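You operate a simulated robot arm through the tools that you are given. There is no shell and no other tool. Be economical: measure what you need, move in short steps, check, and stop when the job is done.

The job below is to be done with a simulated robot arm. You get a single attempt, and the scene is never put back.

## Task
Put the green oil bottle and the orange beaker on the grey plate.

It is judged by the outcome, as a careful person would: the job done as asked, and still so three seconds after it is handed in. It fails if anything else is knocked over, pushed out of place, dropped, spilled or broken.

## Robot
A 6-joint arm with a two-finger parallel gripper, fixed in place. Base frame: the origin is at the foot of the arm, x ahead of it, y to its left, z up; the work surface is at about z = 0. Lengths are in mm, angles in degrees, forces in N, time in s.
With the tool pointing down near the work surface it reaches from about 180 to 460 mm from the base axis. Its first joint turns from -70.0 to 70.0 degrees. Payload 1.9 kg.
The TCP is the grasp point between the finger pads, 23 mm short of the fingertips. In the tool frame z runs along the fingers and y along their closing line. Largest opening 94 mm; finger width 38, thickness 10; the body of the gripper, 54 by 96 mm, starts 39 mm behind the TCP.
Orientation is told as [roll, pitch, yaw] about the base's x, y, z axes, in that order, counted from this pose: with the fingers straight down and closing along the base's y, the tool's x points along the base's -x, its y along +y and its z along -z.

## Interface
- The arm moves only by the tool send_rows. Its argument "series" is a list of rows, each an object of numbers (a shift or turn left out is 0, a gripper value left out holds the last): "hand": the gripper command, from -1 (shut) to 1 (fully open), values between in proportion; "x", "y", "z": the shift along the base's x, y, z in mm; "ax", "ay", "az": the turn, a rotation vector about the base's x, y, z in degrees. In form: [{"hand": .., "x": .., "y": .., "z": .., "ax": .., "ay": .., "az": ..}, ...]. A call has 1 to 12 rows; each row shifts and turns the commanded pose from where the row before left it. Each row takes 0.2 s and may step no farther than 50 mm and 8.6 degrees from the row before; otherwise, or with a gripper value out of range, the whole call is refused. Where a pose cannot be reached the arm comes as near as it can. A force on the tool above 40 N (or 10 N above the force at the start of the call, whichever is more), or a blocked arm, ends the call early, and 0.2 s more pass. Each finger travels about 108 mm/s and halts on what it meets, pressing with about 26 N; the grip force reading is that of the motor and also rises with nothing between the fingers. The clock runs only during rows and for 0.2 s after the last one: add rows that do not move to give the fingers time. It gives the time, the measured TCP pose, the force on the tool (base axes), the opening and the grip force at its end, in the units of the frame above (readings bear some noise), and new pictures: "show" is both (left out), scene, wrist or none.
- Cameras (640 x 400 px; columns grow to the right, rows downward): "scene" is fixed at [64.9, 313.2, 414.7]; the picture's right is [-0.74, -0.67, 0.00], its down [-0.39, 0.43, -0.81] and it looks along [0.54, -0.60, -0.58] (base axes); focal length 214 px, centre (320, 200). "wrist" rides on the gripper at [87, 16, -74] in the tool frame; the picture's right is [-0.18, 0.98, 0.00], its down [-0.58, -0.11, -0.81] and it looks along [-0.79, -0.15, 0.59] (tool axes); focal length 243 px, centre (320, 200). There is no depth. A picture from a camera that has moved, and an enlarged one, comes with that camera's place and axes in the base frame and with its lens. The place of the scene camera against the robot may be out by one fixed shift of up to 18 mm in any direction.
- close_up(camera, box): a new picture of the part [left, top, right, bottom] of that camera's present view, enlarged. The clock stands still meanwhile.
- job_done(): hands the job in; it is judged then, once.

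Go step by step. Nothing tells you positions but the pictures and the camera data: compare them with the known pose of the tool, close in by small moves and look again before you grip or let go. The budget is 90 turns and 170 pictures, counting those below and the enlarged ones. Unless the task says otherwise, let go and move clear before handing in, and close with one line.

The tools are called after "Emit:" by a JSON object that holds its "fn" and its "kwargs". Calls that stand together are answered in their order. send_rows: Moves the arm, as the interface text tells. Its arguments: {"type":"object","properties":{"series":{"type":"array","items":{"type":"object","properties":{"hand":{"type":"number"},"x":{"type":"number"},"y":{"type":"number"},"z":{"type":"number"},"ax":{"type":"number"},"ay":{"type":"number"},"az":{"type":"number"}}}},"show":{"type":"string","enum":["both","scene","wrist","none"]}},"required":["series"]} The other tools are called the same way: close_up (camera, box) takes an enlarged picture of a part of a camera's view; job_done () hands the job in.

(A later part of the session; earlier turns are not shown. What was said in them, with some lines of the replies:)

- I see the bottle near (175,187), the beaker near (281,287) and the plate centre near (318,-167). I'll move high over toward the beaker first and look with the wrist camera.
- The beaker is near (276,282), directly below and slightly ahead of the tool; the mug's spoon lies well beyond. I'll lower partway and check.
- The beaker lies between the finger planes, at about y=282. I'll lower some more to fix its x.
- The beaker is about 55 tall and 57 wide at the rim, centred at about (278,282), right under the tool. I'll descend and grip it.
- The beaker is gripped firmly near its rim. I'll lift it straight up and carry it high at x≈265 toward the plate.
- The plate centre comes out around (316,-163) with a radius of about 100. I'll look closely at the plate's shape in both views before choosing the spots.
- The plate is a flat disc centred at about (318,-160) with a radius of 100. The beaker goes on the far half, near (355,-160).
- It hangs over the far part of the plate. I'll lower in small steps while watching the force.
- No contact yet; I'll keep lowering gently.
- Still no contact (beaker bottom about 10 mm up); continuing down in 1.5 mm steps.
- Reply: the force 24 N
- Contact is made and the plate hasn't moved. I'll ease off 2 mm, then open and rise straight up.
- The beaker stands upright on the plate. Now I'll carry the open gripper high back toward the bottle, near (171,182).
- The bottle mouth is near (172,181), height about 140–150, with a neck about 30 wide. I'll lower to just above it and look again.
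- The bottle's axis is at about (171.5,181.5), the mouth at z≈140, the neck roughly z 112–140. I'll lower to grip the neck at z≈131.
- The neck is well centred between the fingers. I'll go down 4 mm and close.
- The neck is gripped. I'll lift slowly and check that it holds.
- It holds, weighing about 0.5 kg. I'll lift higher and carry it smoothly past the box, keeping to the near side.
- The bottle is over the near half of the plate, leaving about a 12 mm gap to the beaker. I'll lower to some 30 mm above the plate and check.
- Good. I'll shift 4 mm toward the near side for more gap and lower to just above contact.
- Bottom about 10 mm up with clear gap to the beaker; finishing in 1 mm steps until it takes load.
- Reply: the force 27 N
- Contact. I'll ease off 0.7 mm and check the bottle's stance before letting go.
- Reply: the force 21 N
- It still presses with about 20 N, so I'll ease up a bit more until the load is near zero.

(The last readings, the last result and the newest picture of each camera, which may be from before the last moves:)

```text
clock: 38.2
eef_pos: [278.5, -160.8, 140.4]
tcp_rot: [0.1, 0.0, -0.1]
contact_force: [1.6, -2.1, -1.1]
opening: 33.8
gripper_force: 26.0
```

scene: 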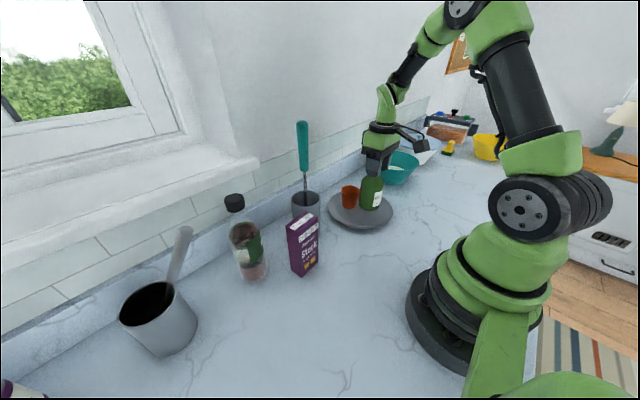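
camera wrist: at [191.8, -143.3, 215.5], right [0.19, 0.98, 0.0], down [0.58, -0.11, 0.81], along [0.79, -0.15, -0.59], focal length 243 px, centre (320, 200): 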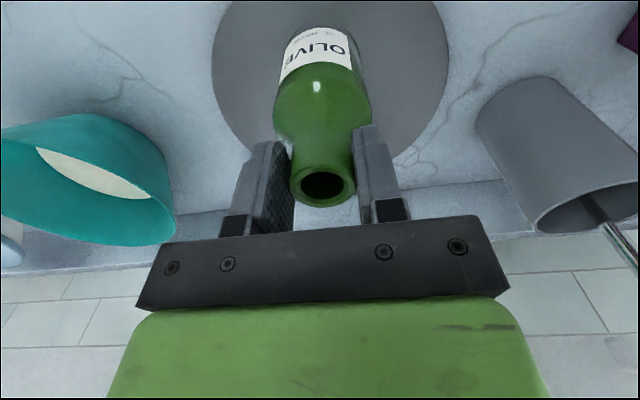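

The load is near zero and the bottle rests on the plate. Now I'll open, then rise straight up.

Emit:
{"fn": "send_rows", "kwargs": {"series": [{"hand": -0.2}, {"hand": 0.3}, {"hand": 1}, {"hand": 1}, {"hand": 1}]}}

Emit:
{"fn": "send_rows", "kwargs": {"series": [{"z": 15}, {"z": 30}, {"z": 40}, {"z": 40}, {"z": 20, "x": -30}, {"z": 0}]}}

Emit:
{"fn": "close_up", "kwargs": {"camera": "scene", "box": [300, 150, 420, 240]}}

```text
clock: 39.4
eef_pos: [279.4, -161.4, 140.8]
tcp_rot: [0.0, 0.0, -0.1]
contact_force: [0.0, -0.1, 0.0]
opening: 93.9
gripper_force: 0.2
camera wrist: at [191.2, -143.6, 216.3], right [0.19, 0.98, 0.0], down [0.58, -0.11, 0.81], along [0.79, -0.15, -0.59], focal length 243 px, centre (320, 200)
```

scene: 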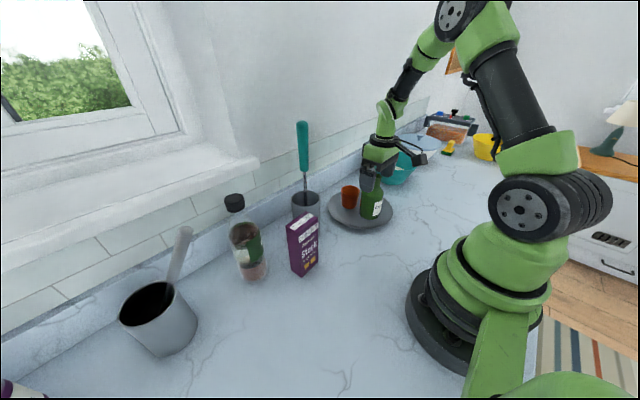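
wrist: 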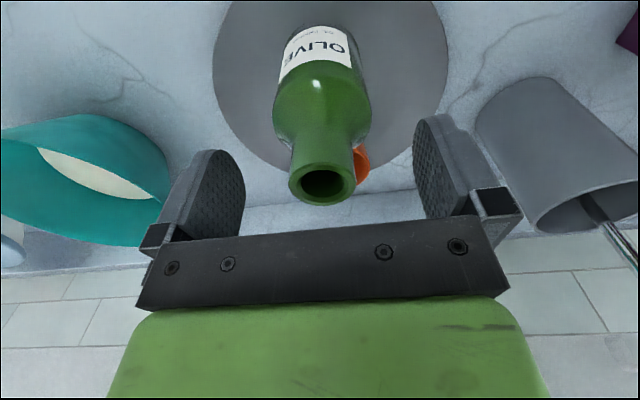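

```text
clock: 40.8
eef_pos: [247.5, -161.3, 285.5]
tcp_rot: [0.0, -0.1, -0.1]
contact_force: [-0.3, -0.5, 0.9]
opening: 93.7
gripper_force: 0.1
camera wrist: at [159.8, -144.3, 360.7], right [0.19, 0.98, 0.0], down [0.58, -0.11, 0.81], along [0.79, -0.15, -0.59], focal length 243 px, centre (320, 200)
```

scene: 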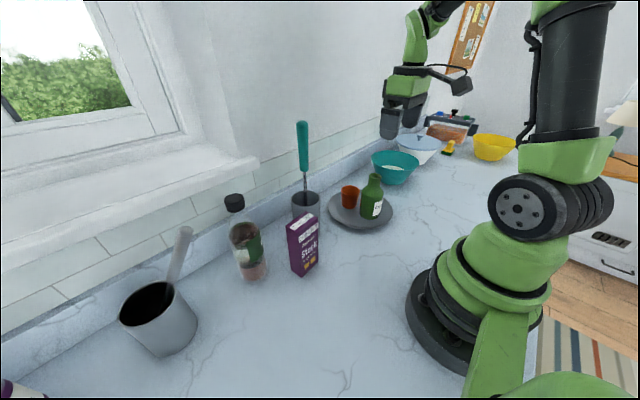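
wrist: 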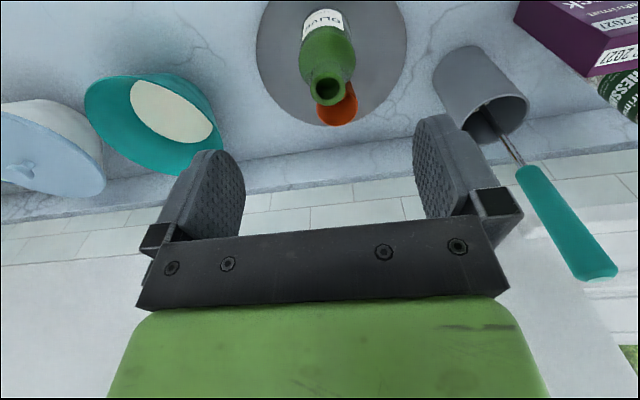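

```text
4.44 times, centred on (360, 195) of scene
camera zoom: at [64.9, 313.2, 414.7], right [-0.74, -0.67, 0.0], down [-0.39, 0.43, -0.81], along [0.54, -0.6, -0.58], focal length 953 px, centre (142, 222)
```

zoom: 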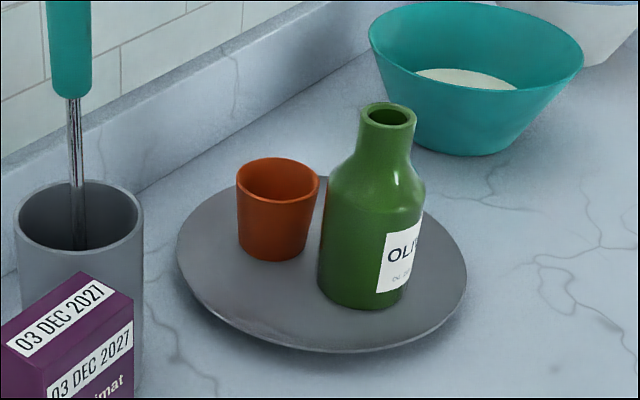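

Both items stand upright on the plate, nothing else has moved, and the gripper is clear. I'm handing the job in.

Emit:
{"fn": "job_done", "kwargs": {}}

```text
The job is handed in.
```

The green oil bottle and the orange beaker are both standing upright on the grey plate; nothing else was disturbed, and the gripper is clear.
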